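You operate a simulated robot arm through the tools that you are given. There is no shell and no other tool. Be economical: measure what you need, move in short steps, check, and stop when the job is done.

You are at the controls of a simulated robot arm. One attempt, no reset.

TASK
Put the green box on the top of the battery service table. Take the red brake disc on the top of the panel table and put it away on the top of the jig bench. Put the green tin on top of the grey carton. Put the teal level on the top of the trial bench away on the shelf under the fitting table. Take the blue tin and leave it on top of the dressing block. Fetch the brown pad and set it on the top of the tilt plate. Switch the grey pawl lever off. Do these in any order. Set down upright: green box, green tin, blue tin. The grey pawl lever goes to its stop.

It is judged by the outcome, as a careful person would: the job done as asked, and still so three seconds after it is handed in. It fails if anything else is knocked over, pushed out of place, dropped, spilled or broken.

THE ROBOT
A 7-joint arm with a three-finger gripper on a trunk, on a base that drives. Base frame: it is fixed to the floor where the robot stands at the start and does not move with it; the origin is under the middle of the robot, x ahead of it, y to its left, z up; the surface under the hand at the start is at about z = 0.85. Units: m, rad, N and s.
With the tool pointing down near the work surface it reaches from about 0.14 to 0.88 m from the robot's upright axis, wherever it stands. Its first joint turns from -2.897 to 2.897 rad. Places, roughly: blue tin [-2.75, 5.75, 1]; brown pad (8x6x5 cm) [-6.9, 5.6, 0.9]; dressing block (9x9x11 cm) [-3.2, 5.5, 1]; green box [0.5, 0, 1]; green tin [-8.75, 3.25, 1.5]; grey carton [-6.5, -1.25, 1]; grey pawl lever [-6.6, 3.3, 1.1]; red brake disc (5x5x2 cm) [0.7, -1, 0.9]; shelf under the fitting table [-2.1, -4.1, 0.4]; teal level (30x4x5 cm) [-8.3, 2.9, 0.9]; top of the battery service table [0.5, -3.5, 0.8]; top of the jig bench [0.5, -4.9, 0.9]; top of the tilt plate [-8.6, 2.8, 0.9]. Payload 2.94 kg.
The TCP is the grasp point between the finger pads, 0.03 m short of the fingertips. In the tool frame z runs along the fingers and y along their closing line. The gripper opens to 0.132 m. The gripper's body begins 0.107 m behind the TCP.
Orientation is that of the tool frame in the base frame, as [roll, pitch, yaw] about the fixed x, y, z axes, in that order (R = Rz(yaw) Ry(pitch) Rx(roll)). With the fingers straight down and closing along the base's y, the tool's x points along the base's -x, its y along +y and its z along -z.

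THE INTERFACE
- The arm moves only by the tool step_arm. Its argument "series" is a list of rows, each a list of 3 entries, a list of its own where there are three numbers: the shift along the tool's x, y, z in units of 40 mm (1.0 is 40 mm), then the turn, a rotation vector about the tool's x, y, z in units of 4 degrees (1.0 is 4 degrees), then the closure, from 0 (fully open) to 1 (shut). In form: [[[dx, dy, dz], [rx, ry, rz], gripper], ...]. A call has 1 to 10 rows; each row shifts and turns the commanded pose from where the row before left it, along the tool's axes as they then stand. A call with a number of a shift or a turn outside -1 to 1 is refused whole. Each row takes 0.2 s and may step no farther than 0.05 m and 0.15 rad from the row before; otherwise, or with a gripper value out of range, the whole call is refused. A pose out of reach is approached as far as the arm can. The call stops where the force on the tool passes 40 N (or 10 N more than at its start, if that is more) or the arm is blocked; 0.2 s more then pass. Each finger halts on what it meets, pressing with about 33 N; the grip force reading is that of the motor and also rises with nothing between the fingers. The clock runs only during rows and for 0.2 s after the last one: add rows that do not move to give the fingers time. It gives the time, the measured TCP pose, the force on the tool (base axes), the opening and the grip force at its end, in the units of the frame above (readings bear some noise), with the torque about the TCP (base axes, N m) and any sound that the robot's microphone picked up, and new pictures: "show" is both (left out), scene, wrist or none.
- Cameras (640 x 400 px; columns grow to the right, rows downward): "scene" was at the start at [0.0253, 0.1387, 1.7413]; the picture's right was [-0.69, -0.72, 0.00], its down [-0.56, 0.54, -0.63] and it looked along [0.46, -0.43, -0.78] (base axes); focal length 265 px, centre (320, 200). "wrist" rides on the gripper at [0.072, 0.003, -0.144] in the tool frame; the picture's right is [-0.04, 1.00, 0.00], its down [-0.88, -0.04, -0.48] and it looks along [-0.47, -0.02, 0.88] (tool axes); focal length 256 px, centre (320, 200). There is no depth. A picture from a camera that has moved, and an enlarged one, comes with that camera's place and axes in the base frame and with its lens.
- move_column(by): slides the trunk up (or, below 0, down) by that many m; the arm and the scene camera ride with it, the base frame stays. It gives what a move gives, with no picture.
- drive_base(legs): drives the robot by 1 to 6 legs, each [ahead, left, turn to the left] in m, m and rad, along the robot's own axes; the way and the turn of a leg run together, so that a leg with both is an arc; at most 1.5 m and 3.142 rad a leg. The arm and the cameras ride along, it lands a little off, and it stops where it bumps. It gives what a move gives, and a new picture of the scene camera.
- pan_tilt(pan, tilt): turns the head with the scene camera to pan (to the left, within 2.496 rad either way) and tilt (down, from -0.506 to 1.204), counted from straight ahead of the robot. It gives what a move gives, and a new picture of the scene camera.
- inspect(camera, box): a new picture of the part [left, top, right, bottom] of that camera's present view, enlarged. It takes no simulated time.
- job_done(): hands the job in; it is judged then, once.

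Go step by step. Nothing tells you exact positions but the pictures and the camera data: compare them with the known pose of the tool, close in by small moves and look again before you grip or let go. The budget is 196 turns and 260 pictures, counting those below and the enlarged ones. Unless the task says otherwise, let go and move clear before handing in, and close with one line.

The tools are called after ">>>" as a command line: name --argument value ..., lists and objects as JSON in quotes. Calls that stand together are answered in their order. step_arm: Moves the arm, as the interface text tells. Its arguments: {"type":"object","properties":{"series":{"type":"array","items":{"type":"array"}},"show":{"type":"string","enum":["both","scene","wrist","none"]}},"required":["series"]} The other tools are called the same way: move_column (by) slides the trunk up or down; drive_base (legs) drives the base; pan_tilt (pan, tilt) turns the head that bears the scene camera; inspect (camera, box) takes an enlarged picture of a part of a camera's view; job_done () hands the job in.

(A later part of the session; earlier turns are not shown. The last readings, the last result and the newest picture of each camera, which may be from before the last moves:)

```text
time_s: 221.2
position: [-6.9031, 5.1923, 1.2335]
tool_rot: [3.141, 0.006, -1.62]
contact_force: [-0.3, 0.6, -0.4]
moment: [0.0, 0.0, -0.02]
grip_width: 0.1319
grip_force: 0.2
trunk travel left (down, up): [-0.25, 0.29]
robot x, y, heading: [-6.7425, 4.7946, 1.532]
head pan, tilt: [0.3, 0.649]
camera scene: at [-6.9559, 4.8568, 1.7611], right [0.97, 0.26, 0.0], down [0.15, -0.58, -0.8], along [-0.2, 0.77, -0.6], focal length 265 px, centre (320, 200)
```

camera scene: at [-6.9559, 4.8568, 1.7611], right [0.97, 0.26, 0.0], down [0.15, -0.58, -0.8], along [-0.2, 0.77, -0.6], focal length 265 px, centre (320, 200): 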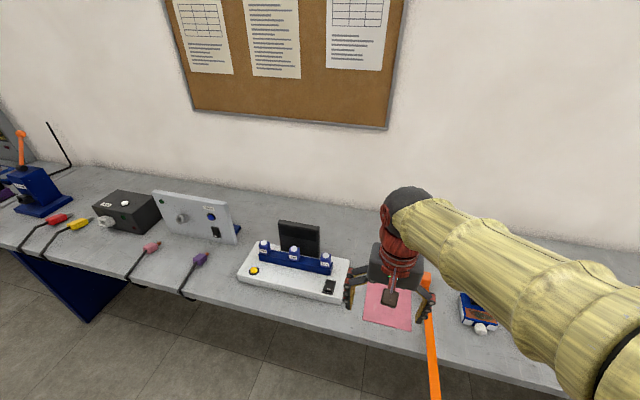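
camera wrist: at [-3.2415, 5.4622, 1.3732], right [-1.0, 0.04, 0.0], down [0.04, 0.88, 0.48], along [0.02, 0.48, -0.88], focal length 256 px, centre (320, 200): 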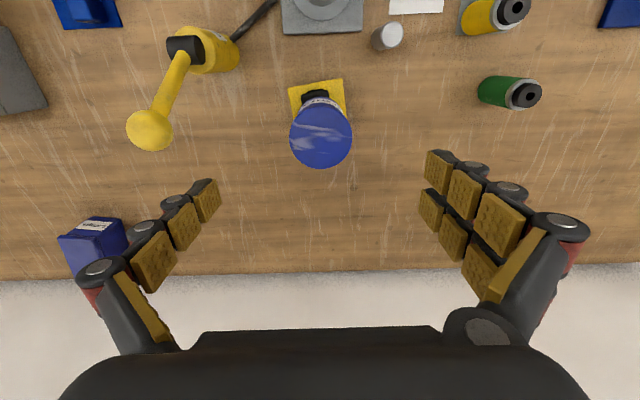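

>>> inspect --camera "wrist" --box '[0, 0, 640, 400]'

>>> inspect --camera "scene" --box '[330, 220, 530, 400]'

```text
1.00 times, centred on (320, 200) of wrist (not enlarged: the box is as wide or as high as the picture)
camera zoom: at [-6.9106, 5.1206, 1.3771], right [-1.0, 0.09, 0.0], down [0.08, 0.87, 0.48], along [0.04, 0.48, -0.88], focal length 256 px, centre (320, 200)
```

zoom: 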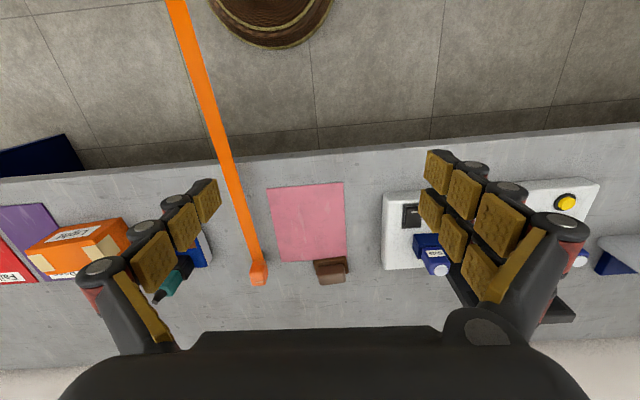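

```text
2.22 times, centred on (430, 310) of scene
camera zoom: at [-6.9559, 4.8568, 1.7611], right [0.97, 0.26, 0.0], down [0.15, -0.58, -0.8], along [-0.2, 0.77, -0.6], focal length 588 px, centre (76, -44)
```

zoom: 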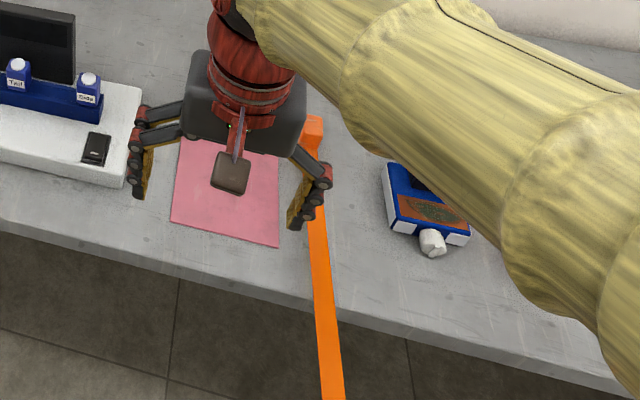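

The brown pad sits behind the pink mat, at about (−6.9, 5.58). An orange strip runs from the bench towards the robot; I look at it before moving.

>>> pan_tilt --pan -0.2 --tilt 1.1

>>> pan_tilt --pan 2.0 --tilt 0.8

```text
time_s: 222.2
position: [-6.9039, 5.1932, 1.2325]
tool_rot: [-3.141, 0.007, -1.621]
contact_force: [-0.2, -0.5, 0.6]
moment: [-0.02, 0.0, 0.01]
grip_width: 0.1322
grip_force: 0.0
trunk travel left (down, up): [-0.25, 0.29]
robot x, y, heading: [-6.7453, 4.7931, 1.528]
head pan, tilt: [-0.201, 1.1]
camera scene: at [-6.9185, 4.8342, 1.7268], right [0.97, -0.24, 0.0], down [-0.21, -0.86, -0.45], along [0.11, 0.44, -0.89], focal length 265 px, centre (320, 200)
```

scene: 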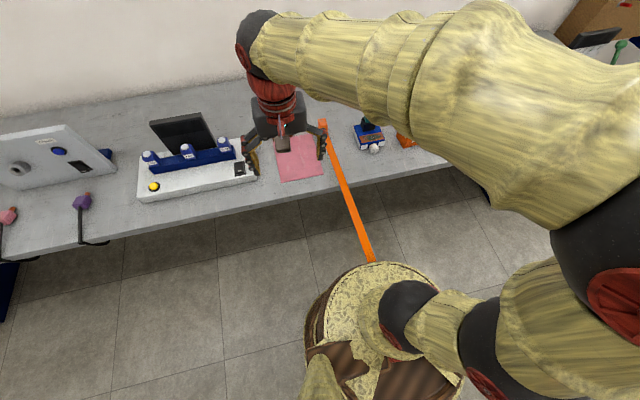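

```text
time_s: 224.2
position: [-6.9034, 5.1924, 1.232]
tool_rot: [3.141, 0.007, -1.619]
contact_force: [0.2, 0.8, -0.4]
moment: [-0.01, -0.01, 0.02]
grip_width: 0.1323
grip_force: 0.0
trunk travel left (down, up): [-0.25, 0.29]
robot x, y, heading: [-6.7419, 4.7926, 1.528]
head pan, tilt: [2.0, 0.799]
camera scene: at [-7.0083, 4.7425, 1.7484], right [-0.38, 0.93, 0.0], down [0.66, 0.27, -0.7], along [-0.65, -0.26, -0.72], focal length 265 px, centre (320, 200)
```

scene: 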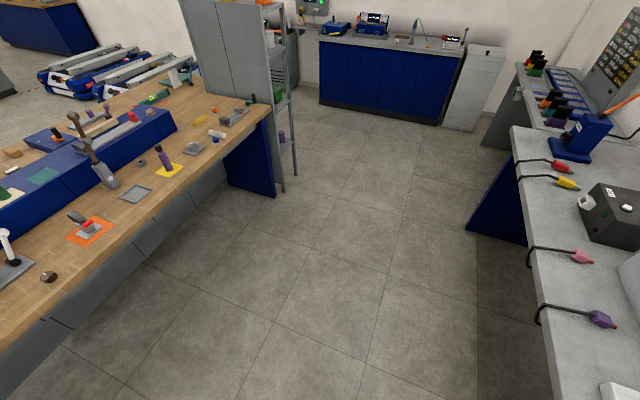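

>>> pan_tilt --pan 2.45 --tilt 0.6

>>> pan_tilt --pan -2.45 --tilt 0.7

```text
time_s: 225.2
position: [-6.9043, 5.1924, 1.2323]
tool_rot: [-3.141, 0.008, -1.619]
contact_force: [0.6, 0.5, 0.1]
moment: [0.01, -0.03, -0.02]
grip_width: 0.132
grip_force: 0.2
trunk travel left (down, up): [-0.25, 0.29]
robot x, y, heading: [-6.7413, 4.7943, 1.528]
head pan, tilt: [2.45, 0.6]
camera scene: at [-6.9929, 4.7073, 1.7653], right [-0.74, 0.67, 0.0], down [0.38, 0.42, -0.82], along [-0.55, -0.61, -0.57], focal length 265 px, centre (320, 200)
```

scene: 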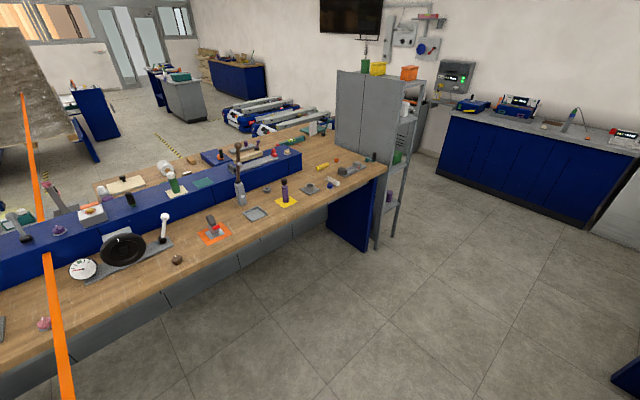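

```text
time_s: 229.0
position: [-6.903, 5.1926, 1.233]
tool_rot: [-3.141, 0.006, -1.622]
contact_force: [-0.3, -0.3, -0.7]
moment: [-0.02, 0.0, -0.01]
grip_width: 0.132
grip_force: 0.1
trunk travel left (down, up): [-0.25, 0.29]
robot x, y, heading: [-6.7438, 4.7926, 1.533]
head pan, tilt: [-2.45, 0.7]
camera scene: at [-6.8823, 4.7052, 1.7567], right [-0.8, -0.6, 0.0], down [-0.39, 0.51, -0.77], along [0.46, -0.61, -0.64], focal length 265 px, centre (320, 200)
```

scene: 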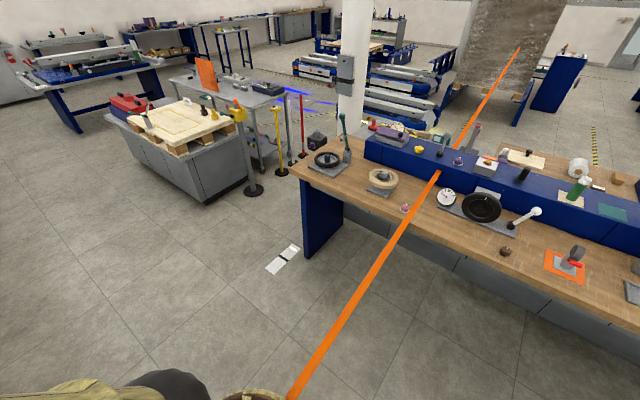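

The orange strip runs straight through everything (a visual line, no contact). I extend toward the brown pad.

>>> step_arm --series '[[[-1, 0, 0.2], [0, 0, 0], 0], [[-1, 0, 0.2], [0, 0, 0], 0], [[-1, 0, 0.2], [0, 0, 0], 0], [[-1, 0, 0.3], [0, 0, 0], 0], [[-1, 0, 0.3], [0, 0, 0], 0], [[-1, 0, 0.3], [0, 0, 0], 0], [[-1, 0, 0.3], [0, 0, 0], 0], [[-1, 0, 0.3], [0, 0, 0], 0], [[-1, 0, 0.3], [0, 0, 0], 0], [[0, 0, 0], [0, 0, 0], 0]]' --show "wrist"

```text
time_s: 231.2
position: [-6.8822, 5.5525, 1.1359]
tool_rot: [3.141, 0.006, -1.62]
contact_force: [-0.2, 1.3, -1.0]
moment: [0.0, -0.01, -0.01]
grip_width: 0.1319
grip_force: 0.1
trunk travel left (down, up): [-0.25, 0.29]
robot x, y, heading: [-6.745, 4.7954, 1.53]
head pan, tilt: [-2.45, 0.7]
camera wrist: at [-6.8902, 5.4804, 1.2812], right [-1.0, 0.09, 0.0], down [0.08, 0.87, 0.48], along [0.04, 0.48, -0.88], focal length 256 px, centre (320, 200)
```

wrist: 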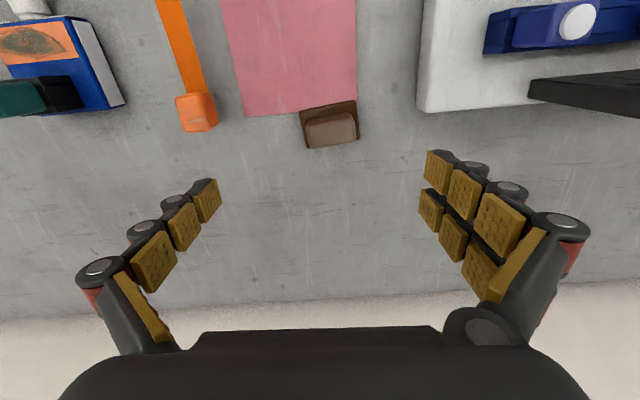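

>>> inspect --camera "wrist" --box '[260, 70, 400, 170]'

```text
4.00 times, centred on (330, 120) of wrist
camera zoom: at [-6.8902, 5.4804, 1.2812], right [-1.0, 0.09, 0.0], down [0.08, 0.87, 0.48], along [0.04, 0.48, -0.88], focal length 1024 px, centre (280, 520)
```

zoom: 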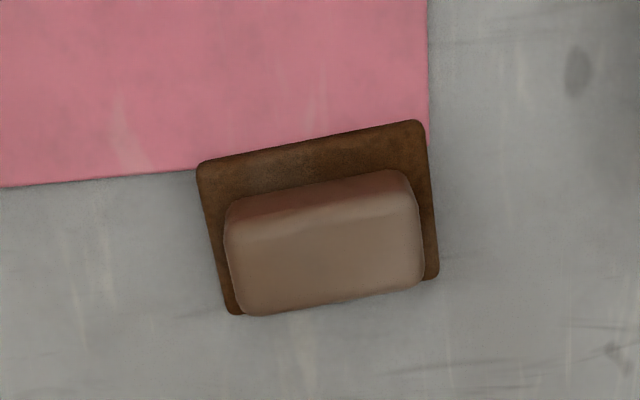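

The pad is centred near (−6.899, 5.568), turned about 11° relative to the hand. I align, shift and descend.

>>> step_arm --series '[[[0, 0, 0], [0, 0, -1], 0], [[0, 0, 0], [0, 0, -1], 0], [[0, 0, 0], [0, 0, -0.75], 0], [[-0.44, 0.37, 0.5], [0, 0, 0], 0], [[0, 0, 1], [0, 0, 0], 0], [[0, 0, 1], [0, 0, 0], 0], [[0, 0, 1], [0, 0, 0], 0], [[0, 0, 1], [0, 0, 0], 0], [[0, 0, 0.5], [0, 0, 0], 0], [[0, 0, 0], [0, 0, 0], 0]]' --show "wrist"

```text
time_s: 233.4
position: [-6.9014, 5.5704, 0.9422]
tool_rot: [3.14, 0.008, -1.427]
contact_force: [-0.2, -0.3, -0.4]
moment: [0.0, 0.01, -0.02]
grip_width: 0.1318
grip_force: 0.1
trunk travel left (down, up): [-0.25, 0.29]
robot x, y, heading: [-6.7427, 4.7953, 1.532]
head pan, tilt: [-2.45, 0.7]
camera wrist: at [-6.8953, 5.4976, 1.0859], right [-0.99, -0.1, 0.0], down [-0.09, 0.87, 0.48], along [-0.05, 0.48, -0.88], focal length 256 px, centre (320, 200)
```

wrist: 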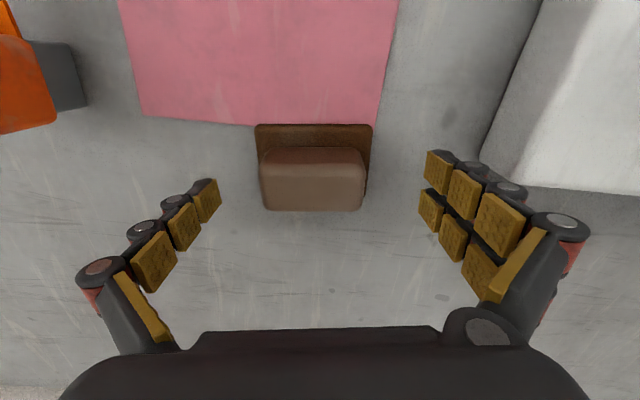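

>>> step_arm --series '[[[0, -0.1, 0.3], [0, 0, 0], 0], [[0, 0, 0.2], [0, 0, 0], 0], [[0, 0, 0.1], [0, 0, 0], 0], [[0, 0, 0], [0, 0, 0], 0]]' --show "wrist"

```text
time_s: 234.4
position: [-6.8979, 5.5702, 0.9166]
tool_rot: [3.141, 0.007, -1.429]
contact_force: [0.6, -0.2, 0.4]
moment: [-0.01, -0.01, 0.02]
grip_width: 0.1322
grip_force: 0.0
trunk travel left (down, up): [-0.25, 0.29]
robot x, y, heading: [-6.7432, 4.7943, 1.528]
head pan, tilt: [-2.45, 0.7]
camera wrist: at [-6.8918, 5.4984, 1.06], right [-0.99, -0.1, 0.0], down [-0.09, 0.87, 0.48], along [-0.05, 0.48, -0.88], focal length 256 px, centre (320, 200)
```

wrist: 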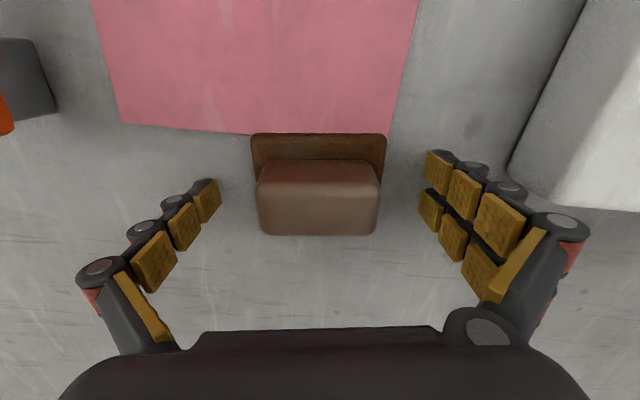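

>>> step_arm --series '[[[0, 0, 0.12], [0, 0, 0], 0], [[0, 0, 0.12], [0, 0, 0], 0], [[0, 0, 0.12], [0, 0, 0], 0], [[0, 0, 0.12], [0, 0, 0], 0], [[0, 0, 0], [0, 0, 0], 0]]' --show "wrist"

```text
time_s: 235.4
position: [-6.9007, 5.5738, 0.909]
tool_rot: [3.14, 0.018, -1.429]
contact_force: [-0.2, -3.7, 13.4]
moment: [-0.17, 0.04, 0.03]
grip_width: 0.1324
grip_force: 0.0
trunk travel left (down, up): [-0.25, 0.29]
robot x, y, heading: [-6.7412, 4.7922, 1.526]
head pan, tilt: [-2.45, 0.7]
stopped in row 4: the force on the tool passed its limit at 45 N (the readings are from after the stop); the commanded pose is now the measured one
camera wrist: at [-6.8932, 5.5001, 1.0516], right [-0.99, -0.1, 0.0], down [-0.09, 0.87, 0.49], along [-0.05, 0.49, -0.87], focal length 256 px, centre (320, 200)
```

wrist: 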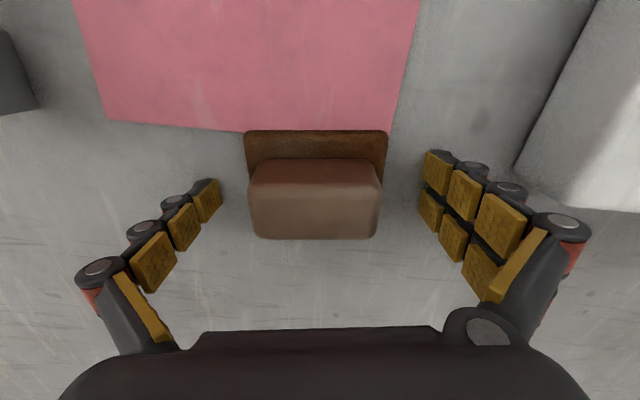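

Tips touched the bench (z ≈ 0.88). I rise 3 mm and grip.

>>> step_arm --series '[[[0, 0, -0.1], [0, 0, 0], 0], [[0, 0, 0], [0, 0, 0], 0.3], [[0, 0, 0], [0, 0, 0], 1], [[0, 0, 0], [0, 0, 0], 1], [[0, 0, 0], [0, 0, 0], 1], [[0, 0, 0], [0, 0, 0], 1], [[0, 0, 0], [0, 0, 0], 1]]' --show "wrist"

```text
time_s: 236.6
position: [-6.905, 5.5781, 0.9245]
tool_rot: [3.135, 0.039, -1.425]
contact_force: [-2.6, -7.1, 42.1]
moment: [-0.76, 0.09, -0.27]
grip_width: 0.0904
grip_force: 23.8
trunk travel left (down, up): [-0.25, 0.29]
robot x, y, heading: [-6.7425, 4.7927, 1.529]
head pan, tilt: [-2.45, 0.7]
stopped in row 5: the force on the tool passed its limit at 42 N (the readings are from after the stop); the commanded pose is now the measured one
camera wrist: at [-6.8975, 5.5005, 1.0667], right [-0.99, -0.1, 0.01], down [-0.08, 0.86, 0.51], along [-0.06, 0.51, -0.86], focal length 256 px, centre (320, 200)
```

wrist: 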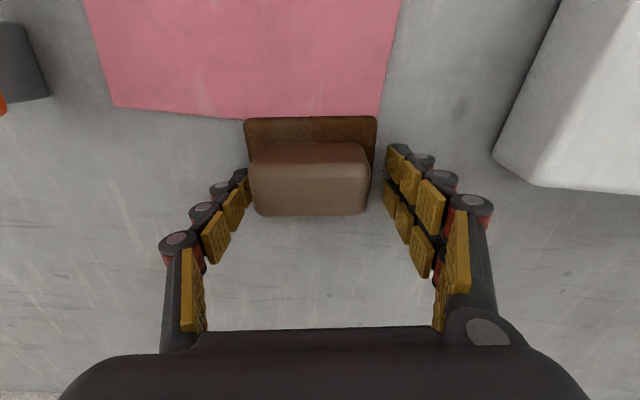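

The tips swing lower as they close and pressed on the bench. I raise 8 mm, straighten the slight tilt, then close again.

>>> step_arm --series '[[[0, 0, -0.2], [0, 0, 0], 0.3], [[0, 0, 0], [0.1, 0.56, 0], 0.3], [[0, 0, 0], [0, 0, 0], 0.3]]' --show "wrist"

```text
time_s: 237.4
position: [-6.9042, 5.5741, 0.9228]
tool_rot: [-3.138, -0.017, -1.425]
contact_force: [-2.0, 4.0, 22.2]
moment: [0.27, 0.47, -0.22]
grip_width: 0.096
grip_force: 9.5
trunk travel left (down, up): [-0.25, 0.29]
robot x, y, heading: [-6.7442, 4.7924, 1.529]
head pan, tilt: [-2.45, 0.7]
camera wrist: at [-6.8982, 5.5053, 1.0686], right [-0.99, -0.1, -0.01], down [-0.09, 0.88, 0.46], along [-0.04, 0.46, -0.89], focal length 256 px, centre (320, 200)
```

wrist: 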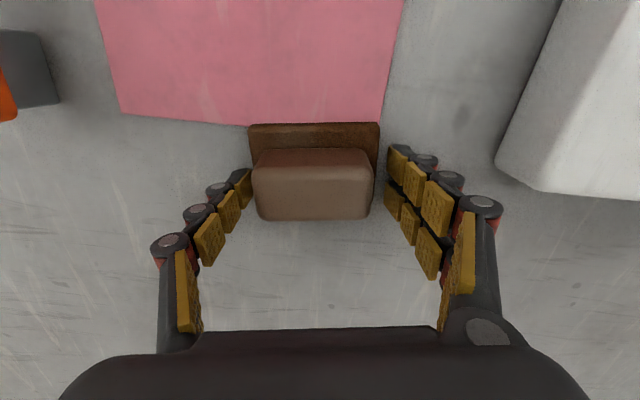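

>>> step_arm --series '[[[0, 0, -0.3], [0, 0, 0], 0.28], [[0, 0, 0], [0, 0, 0], 0.28]]' --show "wrist"

```text
time_s: 238.0
position: [-6.9026, 5.5746, 0.9323]
tool_rot: [-3.134, -0.021, -1.426]
contact_force: [-0.3, 0.7, 0.4]
moment: [-0.02, -0.01, 0.01]
grip_width: 0.095
grip_force: 0.2
trunk travel left (down, up): [-0.25, 0.29]
robot x, y, heading: [-6.7382, 4.7911, 1.531]
head pan, tilt: [-2.45, 0.7]
camera wrist: at [-6.8976, 5.5061, 1.0784], right [-0.99, -0.1, -0.01], down [-0.09, 0.88, 0.46], along [-0.04, 0.45, -0.89], focal length 256 px, centre (320, 200)
```

wrist: 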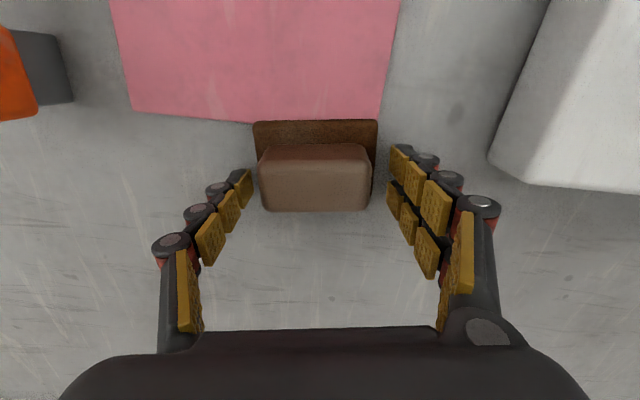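

>>> step_arm --series '[[[0, 0.05, 0], [-0.1, -0.3, 0], 0.28], [[0, 0, 0], [0, 0, 0], 0.6], [[0, 0, 0], [0, 0, 0], 1], [[0, 0, 0], [0, 0, 0], 1], [[0, 0, 0], [0, 0, 0], 1], [[0, 0, 0], [0, 0, 0], 1]]' --show "wrist"

```text
time_s: 239.4
position: [-6.9064, 5.5745, 0.9342]
tool_rot: [3.138, 0.004, -1.425]
contact_force: [1.2, 0.8, 1.5]
moment: [-0.03, -0.13, 0.01]
grip_width: 0.0791
grip_force: 33.5
trunk travel left (down, up): [-0.25, 0.29]
robot x, y, heading: [-6.7443, 4.7963, 1.535]
head pan, tilt: [-2.45, 0.7]
camera wrist: at [-6.8989, 5.5029, 1.0781], right [-0.99, -0.1, 0.0], down [-0.09, 0.87, 0.48], along [-0.05, 0.48, -0.88], focal length 256 px, centre (320, 200)
```

wrist: 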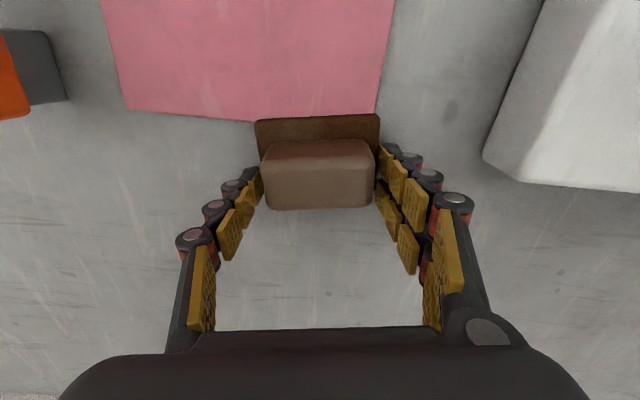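

Gripped at 0.079. I lift and check the hold.

>>> step_arm --series '[[[0, 0, -0.5], [0, 0, 0], 1], [[0, 0, -1], [0, 0, 0], 1], [[0, 0, -1], [0, 0, 0], 1], [[0, 0, -1], [0, 0, 0], 1], [[0, 0, -1], [0, 0, 0], 1], [[0, 0, -1], [0, 0, 0], 1], [[0, 0, -1], [0, 0, 0], 1], [[0, 0, 0], [0, 0, 0], 1]]' --show "wrist"

>>> step_arm --series '[[[1, 0, 0], [0, 0, 0], 1], [[1, 0, 0], [0, 0, 0], 1], [[1, 0, 0], [0, 0, 0], 1], [[1, 0, 0], [0, 0, 0], 1], [[1, 0, 0], [0, 0, 0], 1], [[1, 0, 0], [0, 0, 0], 1], [[1, 0, 0], [0, 0, 0], 1], [[1, 0, 0], [0, 0, 0], 1], [[0, 0, 0], [0, 0, 0], 1]]' --show "none"

```text
time_s: 241.2
position: [-6.9078, 5.5744, 1.1912]
tool_rot: [3.137, 0.003, -1.426]
contact_force: [-0.6, -0.1, -0.3]
moment: [0.0, 0.03, 0.03]
grip_width: 0.0791
grip_force: 33.0
trunk travel left (down, up): [-0.25, 0.29]
robot x, y, heading: [-6.7415, 4.7934, 1.534]
head pan, tilt: [-2.45, 0.7]
camera wrist: at [-6.901, 5.5024, 1.3358], right [-0.99, -0.1, 0.0], down [-0.09, 0.87, 0.48], along [-0.05, 0.47, -0.88], focal length 256 px, centre (320, 200)
```

wrist: 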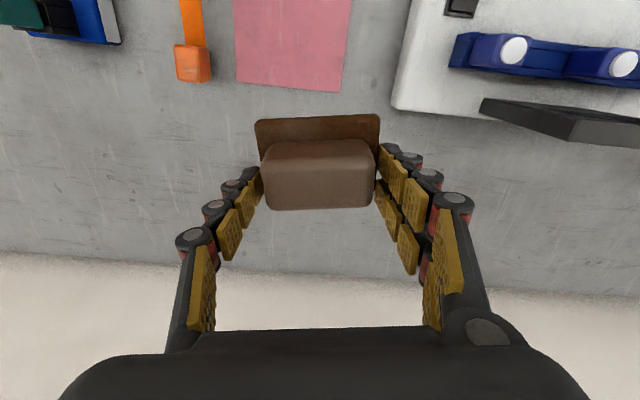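

```text
time_s: 243.2
position: [-6.8609, 5.258, 1.191]
tool_rot: [3.139, 0.003, -1.426]
contact_force: [0.7, 0.1, -1.0]
moment: [0.03, -0.02, 0.04]
grip_width: 0.0792
grip_force: 33.1
trunk travel left (down, up): [-0.25, 0.29]
robot x, y, heading: [-6.7441, 4.7936, 1.527]
head pan, tilt: [-2.45, 0.7]
```

The pad is held. The trial bench is the wooden island to the south with a blue console along its middle; I turn to face south and move west down the aisle for a better look.

>>> drive_base --legs '[[-0.2, 0, 0], [0, 0, 3.13], [0, -0.6, 0]]'

>>> pan_tilt --pan -0.5 --tilt 0.5

```text
time_s: 255.0
position: [-7.2279, 4.1543, 1.1915]
tool_rot: [3.138, 0.004, 1.707]
contact_force: [-0.3, -0.9, 0.0]
moment: [-0.03, -0.02, 0.02]
grip_width: 0.0792
grip_force: 32.8
trunk travel left (down, up): [-0.25, 0.29]
robot x, y, heading: [-7.3372, 4.6238, -1.621]
head pan, tilt: [-2.45, 0.7]
camera scene: at [-7.201, 4.7112, 1.7568], right [0.8, 0.6, 0.0], down [0.39, -0.52, -0.77], along [-0.46, 0.61, -0.64], focal length 265 px, centre (320, 200)
```

scene: 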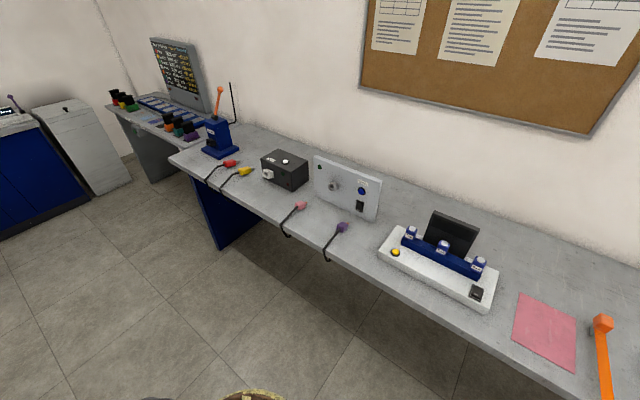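

```text
time_s: 256.9
position: [-7.2275, 4.1565, 1.1918]
tool_rot: [3.14, 0.004, 1.708]
contact_force: [-0.3, 0.1, -0.4]
moment: [-0.03, 0.0, 0.01]
grip_width: 0.0792
grip_force: 33.3
trunk travel left (down, up): [-0.25, 0.29]
robot x, y, heading: [-7.3398, 4.6238, -1.622]
head pan, tilt: [-0.499, 0.499]
camera scene: at [-7.1972, 4.5655, 1.7744], right [-0.85, 0.52, 0.0], down [0.25, 0.41, -0.88], along [-0.46, -0.75, -0.48], focal length 265 px, centre (320, 200)
```

scene: 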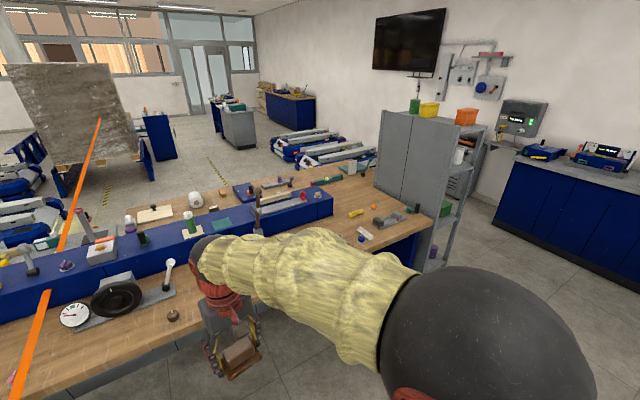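

>>> inspect --camera "scene" --box '[0, 160, 260, 330]'

>>> inspect --camera "scene" --box '[200, 70, 500, 260]'

```text
2.35 times, centred on (130, 245) of scene
camera zoom: at [-7.1972, 4.5655, 1.7744], right [-0.85, 0.52, 0.0], down [0.25, 0.41, -0.88], along [-0.46, -0.75, -0.48], focal length 623 px, centre (767, 94)
```

zoom: 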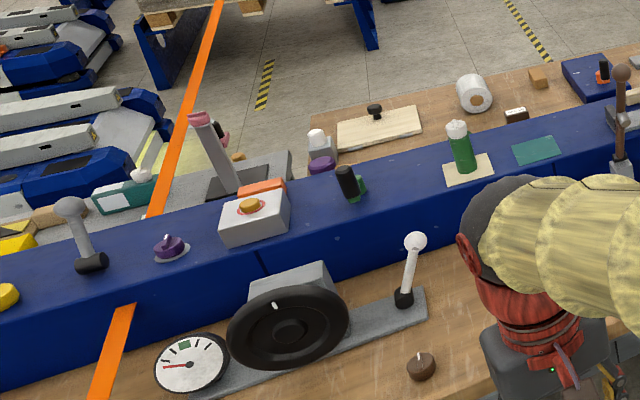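

```text
2.11 times, centred on (350, 165) of scene
camera zoom: at [-7.1972, 4.5655, 1.7744], right [-0.85, 0.52, 0.0], down [0.25, 0.41, -0.88], along [-0.46, -0.75, -0.48], focal length 557 px, centre (257, 274)
```

zoom: 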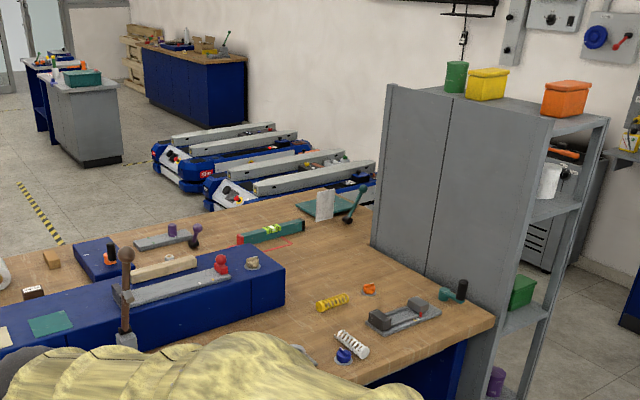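

I locate: teal level at (−8.25, 2.95), tilt plate near (−8.6, 2.8), grey pawl lever on the console at (−6.6, 3.25), green tin on the cabinet. I go around the west end of the cabinet to the south side.

>>> drive_base --legs '[[0, -1.1, 0.03], [0, -1.05, 0.02]]'

>>> pan_tilt --pan 0.1 --tilt 0.55

```text
time_s: 267.6
position: [-9.3596, 4.2211, 1.1923]
tool_rot: [3.139, 0.004, 1.741]
contact_force: [-0.6, 0.5, -0.6]
moment: [-0.02, 0.0, -0.01]
grip_width: 0.0791
grip_force: 32.7
trunk travel left (down, up): [-0.25, 0.29]
robot x, y, heading: [-9.4881, 4.6858, -1.585]
head pan, tilt: [-0.499, 0.499]
camera scene: at [-9.3432, 4.6321, 1.7744], right [-0.87, 0.49, 0.0], down [0.24, 0.42, -0.88], along [-0.43, -0.76, -0.48], focal length 265 px, centre (320, 200)
```

scene: 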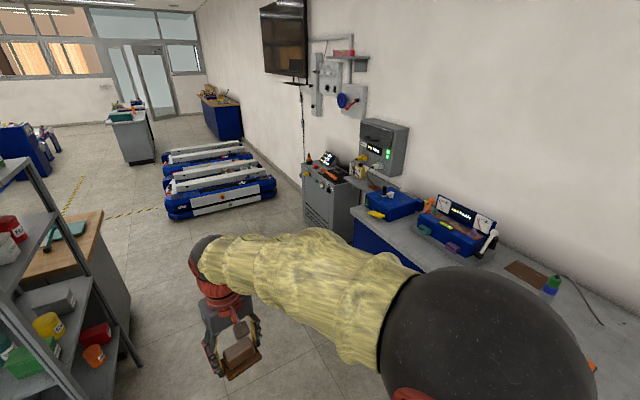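

```text
time_s: 268.6
position: [-9.3595, 4.2204, 1.1914]
tool_rot: [3.139, 0.003, 1.739]
contact_force: [1.1, -0.6, -1.0]
moment: [-0.01, 0.02, 0.01]
grip_width: 0.0789
grip_force: 32.5
trunk travel left (down, up): [-0.25, 0.29]
robot x, y, heading: [-9.485, 4.6806, -1.59]
head pan, tilt: [0.099, 0.55]
camera scene: at [-9.2907, 4.6218, 1.7698], right [-1.0, -0.08, 0.0], down [-0.04, 0.52, -0.85], along [0.07, -0.85, -0.52], focal length 265 px, centre (320, 200)
```

scene: 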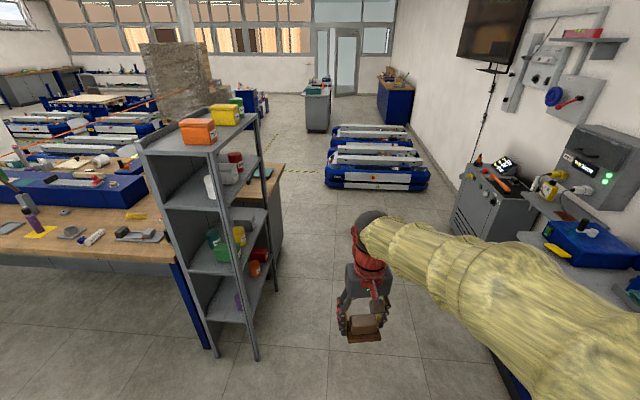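

The open shelf with the green tin on top (south end) is reachable from the west, and so is the tilt plate. I drive south and turn to face east.

>>> drive_base --legs '[[1.45, 0, 0], [0.55, 0, 0], [0, 0, 1.58]]'

>>> pan_tilt --pan -0.1 --tilt 0.65

>>> inspect --camera "wrist" --box '[0, 0, 640, 400]'

```text
time_s: 282.4
position: [-9.1128, 2.7862, 1.1924]
tool_rot: [3.139, 0.003, -3.027]
contact_force: [-0.1, -0.3, 0.9]
moment: [0.0, -0.02, -0.05]
grip_width: 0.0793
grip_force: 33.5
trunk travel left (down, up): [-0.25, 0.29]
robot x, y, heading: [-9.5819, 2.6818, -0.075]
head pan, tilt: [0.099, 0.55]
camera scene: at [-9.5071, 2.8776, 1.7698], right [0.03, -1.0, 0.0], down [-0.52, -0.02, -0.85], along [0.85, 0.03, -0.52], focal length 265 px, centre (320, 200)
```

scene: 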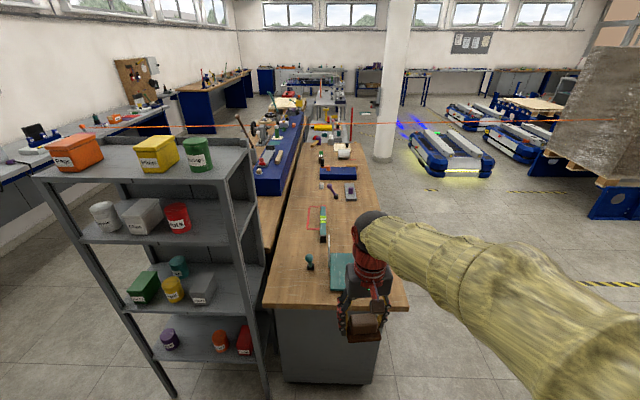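

```text
time_s: 283.1
position: [-9.1122, 2.7868, 1.1916]
tool_rot: [3.139, 0.004, -3.027]
contact_force: [-0.3, -0.1, -1.3]
moment: [-0.01, 0.01, -0.01]
grip_width: 0.0793
grip_force: 33.4
trunk travel left (down, up): [-0.25, 0.29]
robot x, y, heading: [-9.5779, 2.6848, -0.071]
head pan, tilt: [-0.099, 0.649]
camera scene: at [-9.5113, 2.8603, 1.7611], right [-0.17, -0.99, 0.0], down [-0.6, 0.1, -0.8], along [0.79, -0.13, -0.6], focal length 265 px, centre (320, 200)
```

scene: 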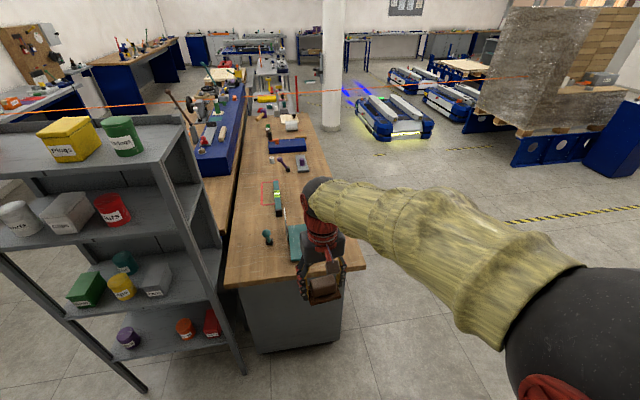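

```text
1.00 times, centred on (320, 200) of wrist (not enlarged: the box is as wide or as high as the picture)
camera zoom: at [-9.1847, 2.7814, 1.3364], right [-0.07, 1.0, 0.0], down [0.88, 0.06, 0.48], along [0.48, 0.04, -0.88], focal length 256 px, centre (320, 200)
```

zoom: 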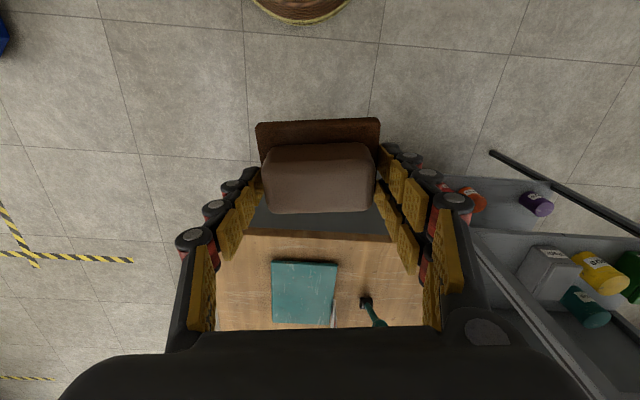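

The teal plate on the bench end is the tilt plate, about (−8.70, 2.78). I drive closer for a look from above.

>>> drive_base --legs '[[0.3, 0, 0.07]]'

>>> inspect --camera "wrist" --box '[0, 0, 640, 400]'

>>> inspect --camera "scene" --box '[160, 160, 380, 340]'

```text
time_s: 285.1
position: [-8.8243, 2.8088, 1.1914]
tool_rot: [3.139, 0.001, -2.954]
contact_force: [-0.1, -0.7, -0.5]
moment: [0.03, 0.04, -0.01]
grip_width: 0.0792
grip_force: 32.9
trunk travel left (down, up): [-0.25, 0.29]
robot x, y, heading: [-9.2872, 2.6717, 0.002]
head pan, tilt: [-0.099, 0.649]
camera scene: at [-9.2275, 2.8546, 1.761], right [-0.1, -1.0, 0.0], down [-0.6, 0.06, -0.8], along [0.79, -0.08, -0.61], focal length 265 px, centre (320, 200)
```

scene: 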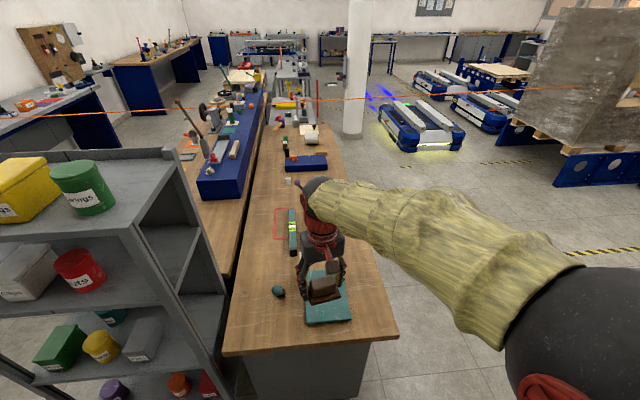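

```text
1.00 times, centred on (320, 200) of wrist (not enlarged: the box is as wide or as high as the picture)
camera zoom: at [-8.8963, 2.7992, 1.3361], right [-0.14, 0.99, 0.0], down [0.87, 0.12, 0.48], along [0.47, 0.07, -0.88], focal length 256 px, centre (320, 200)
```

zoom: 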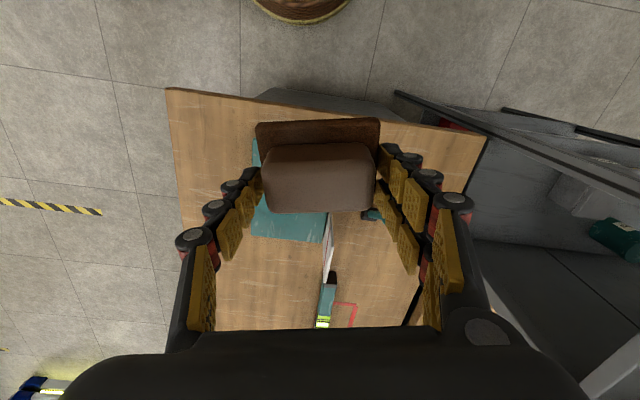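

```text
2.22 times, centred on (270, 250) of scene
camera zoom: at [-9.2275, 2.8546, 1.761], right [-0.1, -1.0, 0.0], down [-0.6, 0.06, -0.8], along [0.79, -0.08, -0.61], focal length 588 px, centre (431, 89)
```

zoom: 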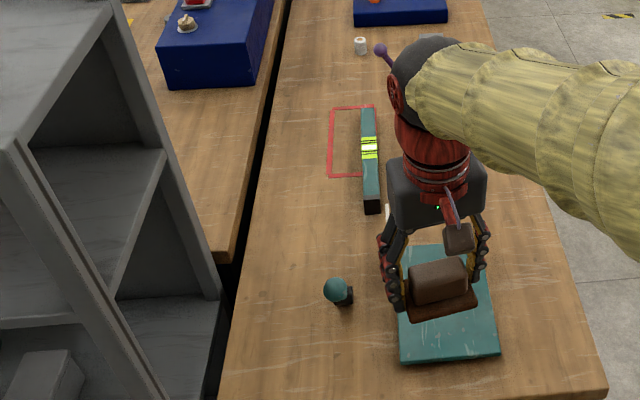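

>>> step_arm --series '[[[1, 0, 0], [0, 0, 0], 1], [[1, 0, 0], [0, 0, 0], 1], [[1, 0, 0], [0, 0, 0], 1], [[1, 0, 0], [0, 0, 0], 1], [[0, 0, 0], [0, 0, 0], 1]]' --show "none"

>>> inspect --camera "wrist" --box '[210, 180, 450, 330]'

>>> inspect --camera "scene" --box '[240, 200, 400, 340]'

```text
time_s: 286.4
position: [-8.9793, 2.7774, 1.192]
tool_rot: [3.139, 0.002, -2.955]
contact_force: [0.1, -0.1, -0.7]
moment: [0.01, -0.02, 0.03]
grip_width: 0.0793
grip_force: 33.6
trunk travel left (down, up): [-0.25, 0.29]
robot x, y, heading: [-9.283, 2.672, -0.002]
head pan, tilt: [-0.099, 0.649]
```

```text
2.67 times, centred on (330, 255) of wrist
camera zoom: at [-9.0525, 2.7674, 1.3356], right [-0.14, 0.99, 0.0], down [0.87, 0.12, 0.48], along [0.47, 0.07, -0.88], focal length 683 px, centre (293, 53)
```

zoom: 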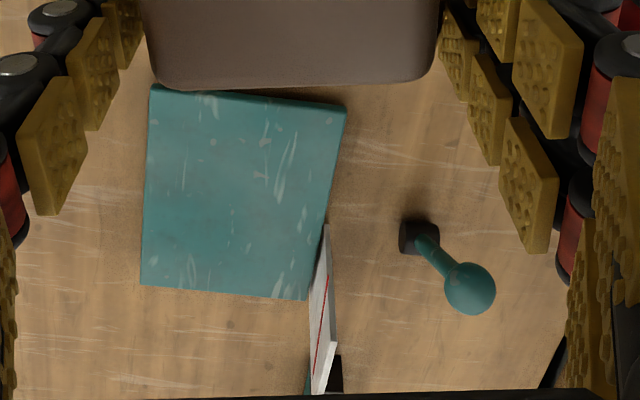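

```text
2.86 times, centred on (320, 270) of scene
camera zoom: at [-9.2284, 2.8545, 1.7611], right [-0.1, -1.0, 0.0], down [-0.6, 0.06, -0.8], along [0.79, -0.08, -0.6], focal length 756 px, centre (320, 0)
```

zoom: 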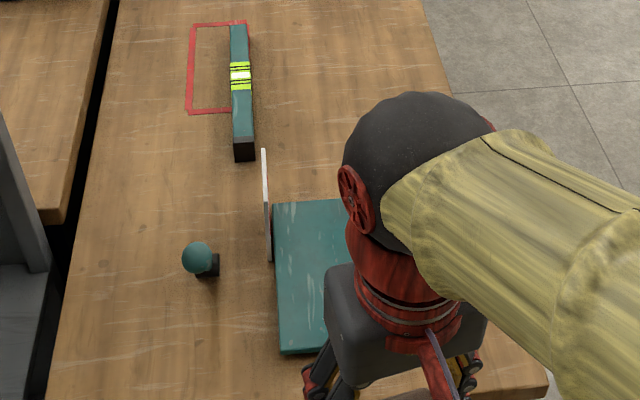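

The tilt plate spans x −8.78…−8.57, y 2.70…2.85, near z 0.9, with an upright scale at its northeast edge. I square up the hand and move over (−8.70, 2.755).

>>> step_arm --series '[[[0, 0, 0], [0, 0, 0.9], 1], [[0, 0, 0], [0, 0, 0.9], 1], [[0, 0, 0], [0, 0, 0.88], 1], [[-1, -0.56, 0], [0, 0, 0], 1], [[-1, 0, 0], [0, 0, 0], 1], [[-1, 0, 0], [0, 0, 0], 1], [[-1, 0, 0], [0, 0, 0], 1], [[-1, 0, 0], [0, 0, 0], 1], [[-1, 0, 0.5], [0, 0, 0], 1], [[-0.98, 0, 0.5], [0, 0, 0], 1]]' --show "none"

>>> step_arm --series '[[[0, 0, 1], [0, 0, 0], 1], [[0, 0, 1], [0, 0, 0], 1], [[0, 0, 1], [0, 0, 0], 1], [[0, 0, 0.5], [0, 0, 0], 1], [[0, 0, 0], [0, 0, 0], 1]]'

```text
time_s: 288.6
position: [-8.6994, 2.7555, 1.1507]
tool_rot: [3.138, 0.0, -3.14]
contact_force: [0.8, -0.6, -1.6]
moment: [-0.04, -0.01, 0.02]
grip_width: 0.0791
grip_force: 33.4
trunk travel left (down, up): [-0.25, 0.29]
robot x, y, heading: [-9.2866, 2.6687, -0.0]
head pan, tilt: [-0.099, 0.649]
```

```text
time_s: 289.8
position: [-8.7013, 2.7588, 1.0126]
tool_rot: [3.138, 0.0, 3.14]
contact_force: [0.0, 1.4, -1.4]
moment: [-0.03, -0.05, -0.01]
grip_width: 0.0791
grip_force: 33.1
trunk travel left (down, up): [-0.25, 0.29]
robot x, y, heading: [-9.2838, 2.6719, 0.001]
head pan, tilt: [-0.099, 0.649]
camera scene: at [-9.2282, 2.8545, 1.7611], right [-0.1, -1.0, 0.0], down [-0.6, 0.06, -0.8], along [0.79, -0.08, -0.6], focal length 265 px, centre (320, 200)
camera wrist: at [-8.7735, 2.7619, 1.1571], right [0.04, 1.0, 0.0], down [0.88, -0.04, 0.48], along [0.48, -0.02, -0.88], focal length 256 px, centre (320, 200)
```

scene: 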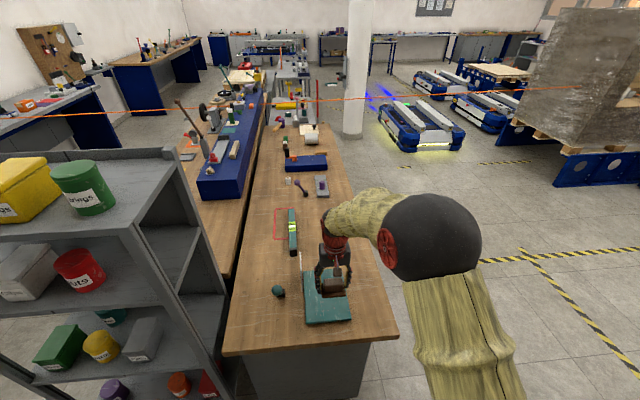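
wrist: 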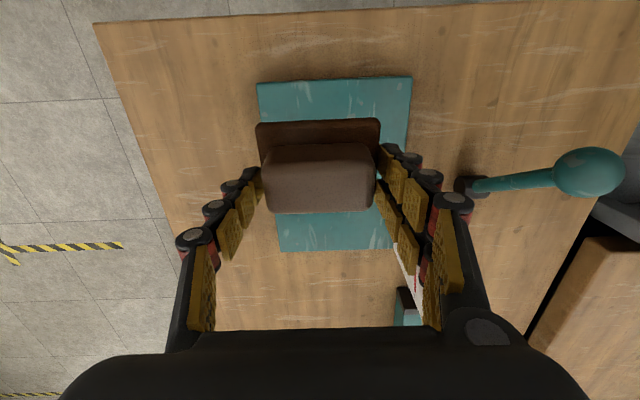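

>>> step_arm --series '[[[0, 0, 0.4], [0, 0, 0], 1], [[0, 0, 0.4], [0, 0, 0], 1], [[0, 0, 0.15], [0, 0, 0], 1], [[0, 0, 0.1], [0, 0, 0], 1], [[0, 0, 0], [0, 0, 0], 1]]' --show "wrist"

```text
time_s: 290.9
position: [-8.7018, 2.7565, 0.9706]
tool_rot: [3.139, 0.001, -3.141]
contact_force: [0.7, 1.0, -0.5]
moment: [-0.01, -0.04, -0.02]
grip_width: 0.0792
grip_force: 32.6
trunk travel left (down, up): [-0.25, 0.29]
robot x, y, heading: [-9.2825, 2.6674, -0.001]
head pan, tilt: [-0.099, 0.649]
camera wrist: at [-8.7742, 2.7599, 1.1153], right [0.04, 1.0, 0.0], down [0.88, -0.04, 0.48], along [0.48, -0.02, -0.88], focal length 256 px, centre (320, 200)
```

wrist: 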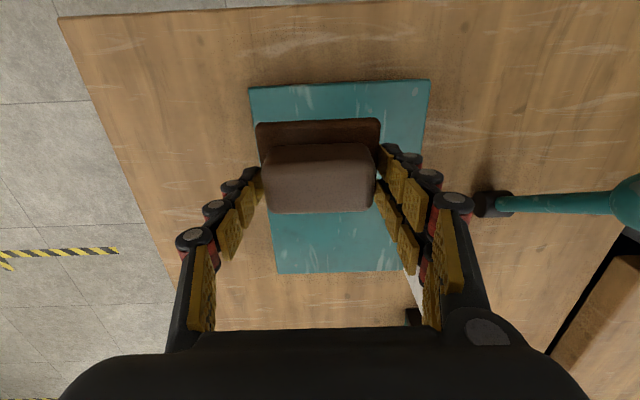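

>>> step_arm --series '[[[0, 0, 0.1], [0, 0, 0], 1], [[0, 0, 0.1], [0, 0, 0], 1], [[0, 0, 0], [0, 0, 0], 1]]' --show "none"

>>> step_arm --series '[[[0, 0, 0.07], [0, 0, 0], 1], [[0, 0, 0.07], [0, 0, 0], 1], [[0, 0, 0], [0, 0, 0], 1]]' --show "wrist"

```text
time_s: 291.8
position: [-8.7013, 2.757, 0.9629]
tool_rot: [3.139, 0.002, -3.141]
contact_force: [0.3, 0.4, -1.5]
moment: [0.01, -0.02, 0.0]
grip_width: 0.0791
grip_force: 32.9
trunk travel left (down, up): [-0.25, 0.29]
robot x, y, heading: [-9.2867, 2.6716, 0.001]
head pan, tilt: [-0.099, 0.649]
```

```text
time_s: 292.6
position: [-8.7008, 2.7566, 0.9569]
tool_rot: [3.138, 0.001, -3.141]
contact_force: [0.0, 0.0, -0.3]
moment: [-0.03, 0.01, 0.0]
grip_width: 0.0794
grip_force: 33.3
trunk travel left (down, up): [-0.25, 0.29]
robot x, y, heading: [-9.2851, 2.6701, -0.001]
head pan, tilt: [-0.099, 0.649]
camera wrist: at [-8.7745, 2.7612, 1.1015], right [0.04, 1.0, 0.0], down [0.88, -0.04, 0.48], along [0.48, -0.02, -0.88], focal length 256 px, centre (320, 200)
```

wrist: 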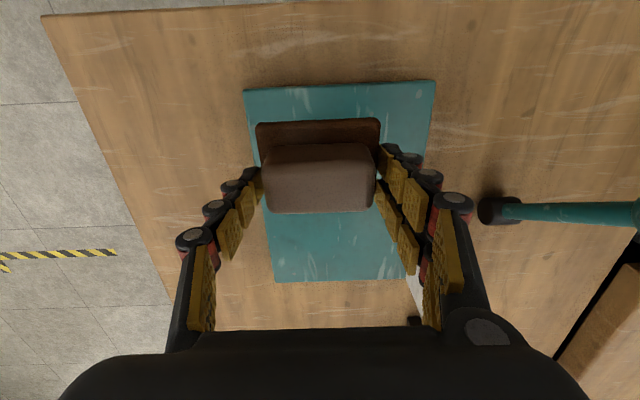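

>>> step_arm --series '[[[0, 0, 0.07], [0, 0, 0], 1], [[0, 0, 0.07], [0, 0, 0], 1], [[0, 0, 0], [0, 0, 0], 1]]' --show "none"

>>> step_arm --series '[[[0, 0, 0.05], [0, 0, 0], 1], [[0, 0, 0.05], [0, 0, 0], 1], [[0, 0, 0], [0, 0, 0], 1]]' --show "none"

```text
time_s: 293.4
position: [-8.7013, 2.7582, 0.9491]
tool_rot: [3.138, 0.003, -3.14]
contact_force: [0.3, -0.1, -0.9]
moment: [0.04, 0.01, 0.0]
grip_width: 0.079
grip_force: 33.2
trunk travel left (down, up): [-0.25, 0.29]
robot x, y, heading: [-9.2841, 2.6756, 0.001]
head pan, tilt: [-0.099, 0.649]
```

```text
time_s: 294.1
position: [-8.7024, 2.7567, 0.9459]
tool_rot: [3.139, 0.001, 3.141]
contact_force: [-0.5, 0.6, -0.9]
moment: [-0.05, 0.0, 0.02]
grip_width: 0.0791
grip_force: 32.7
trunk travel left (down, up): [-0.25, 0.29]
robot x, y, heading: [-9.2851, 2.6727, 0.005]
head pan, tilt: [-0.099, 0.649]
```

>>> step_arm --series '[[[0, 0, 0.06], [0, 0, 0], 1], [[0, 0, 0.06], [0, 0, 0], 1], [[0, 0, 0], [0, 0, 0], 1]]' --show "wrist"

>>> inspect --camera "scene" --box '[260, 220, 380, 340]'

```text
time_s: 294.9
position: [-8.702, 2.7578, 0.9415]
tool_rot: [3.136, 0.001, 3.142]
contact_force: [0.2, 0.1, 0.6]
moment: [-0.04, -0.01, -0.02]
grip_width: 0.0791
grip_force: 33.4
trunk travel left (down, up): [-0.25, 0.29]
robot x, y, heading: [-9.2842, 2.6719, 0.002]
head pan, tilt: [-0.099, 0.649]
camera wrist: at [-8.7754, 2.761, 1.086], right [0.04, 1.0, 0.0], down [0.88, -0.04, 0.48], along [0.48, -0.02, -0.88], focal length 256 px, centre (320, 200)
```

wrist: 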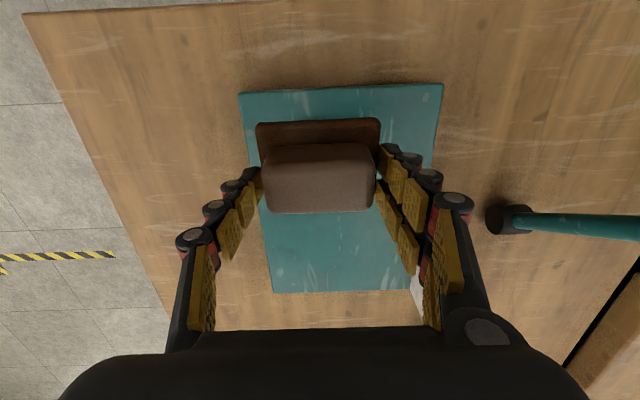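

```text
3.33 times, centred on (320, 280) of scene
camera zoom: at [-9.228, 2.8546, 1.761], right [-0.1, -1.0, 0.0], down [-0.6, 0.06, -0.8], along [0.79, -0.08, -0.6], focal length 882 px, centre (320, -67)
```

zoom: 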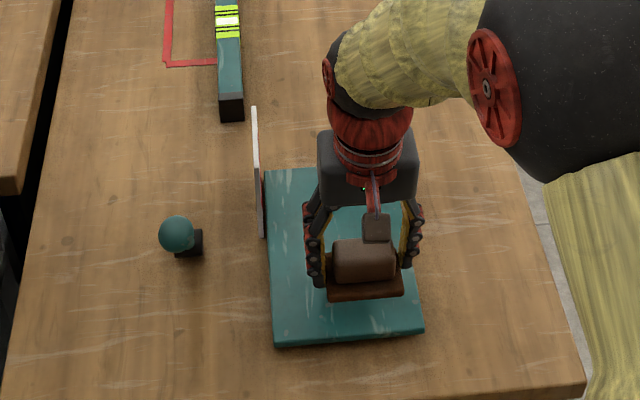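

>>> step_arm --series '[[[0, 0, 0.06], [0, 0, 0], 1], [[0, 0, 0.06], [0, 0, 0], 1], [[0, 0, 0], [0, 0, 0], 1]]' --show "none"

>>> step_arm --series '[[[0, 0, 0.06], [0, 0, 0], 1], [[0, 0, 0], [0, 0, 0], 1]]' --show "none"

```text
time_s: 295.8
position: [-8.7022, 2.7586, 0.9374]
tool_rot: [3.138, 0.001, 3.141]
contact_force: [-0.6, -0.2, -0.8]
moment: [0.0, 0.0, 0.0]
grip_width: 0.0791
grip_force: 33.0
trunk travel left (down, up): [-0.25, 0.29]
robot x, y, heading: [-9.2847, 2.6681, 0.001]
head pan, tilt: [-0.099, 0.649]
```

```text
time_s: 296.4
position: [-8.7014, 2.7573, 0.9342]
tool_rot: [3.137, 0.002, -3.142]
contact_force: [0.0, 0.3, -0.1]
moment: [0.02, 0.02, 0.0]
grip_width: 0.079
grip_force: 32.9
trunk travel left (down, up): [-0.25, 0.29]
robot x, y, heading: [-9.2846, 2.67, 0.008]
head pan, tilt: [-0.099, 0.649]
```

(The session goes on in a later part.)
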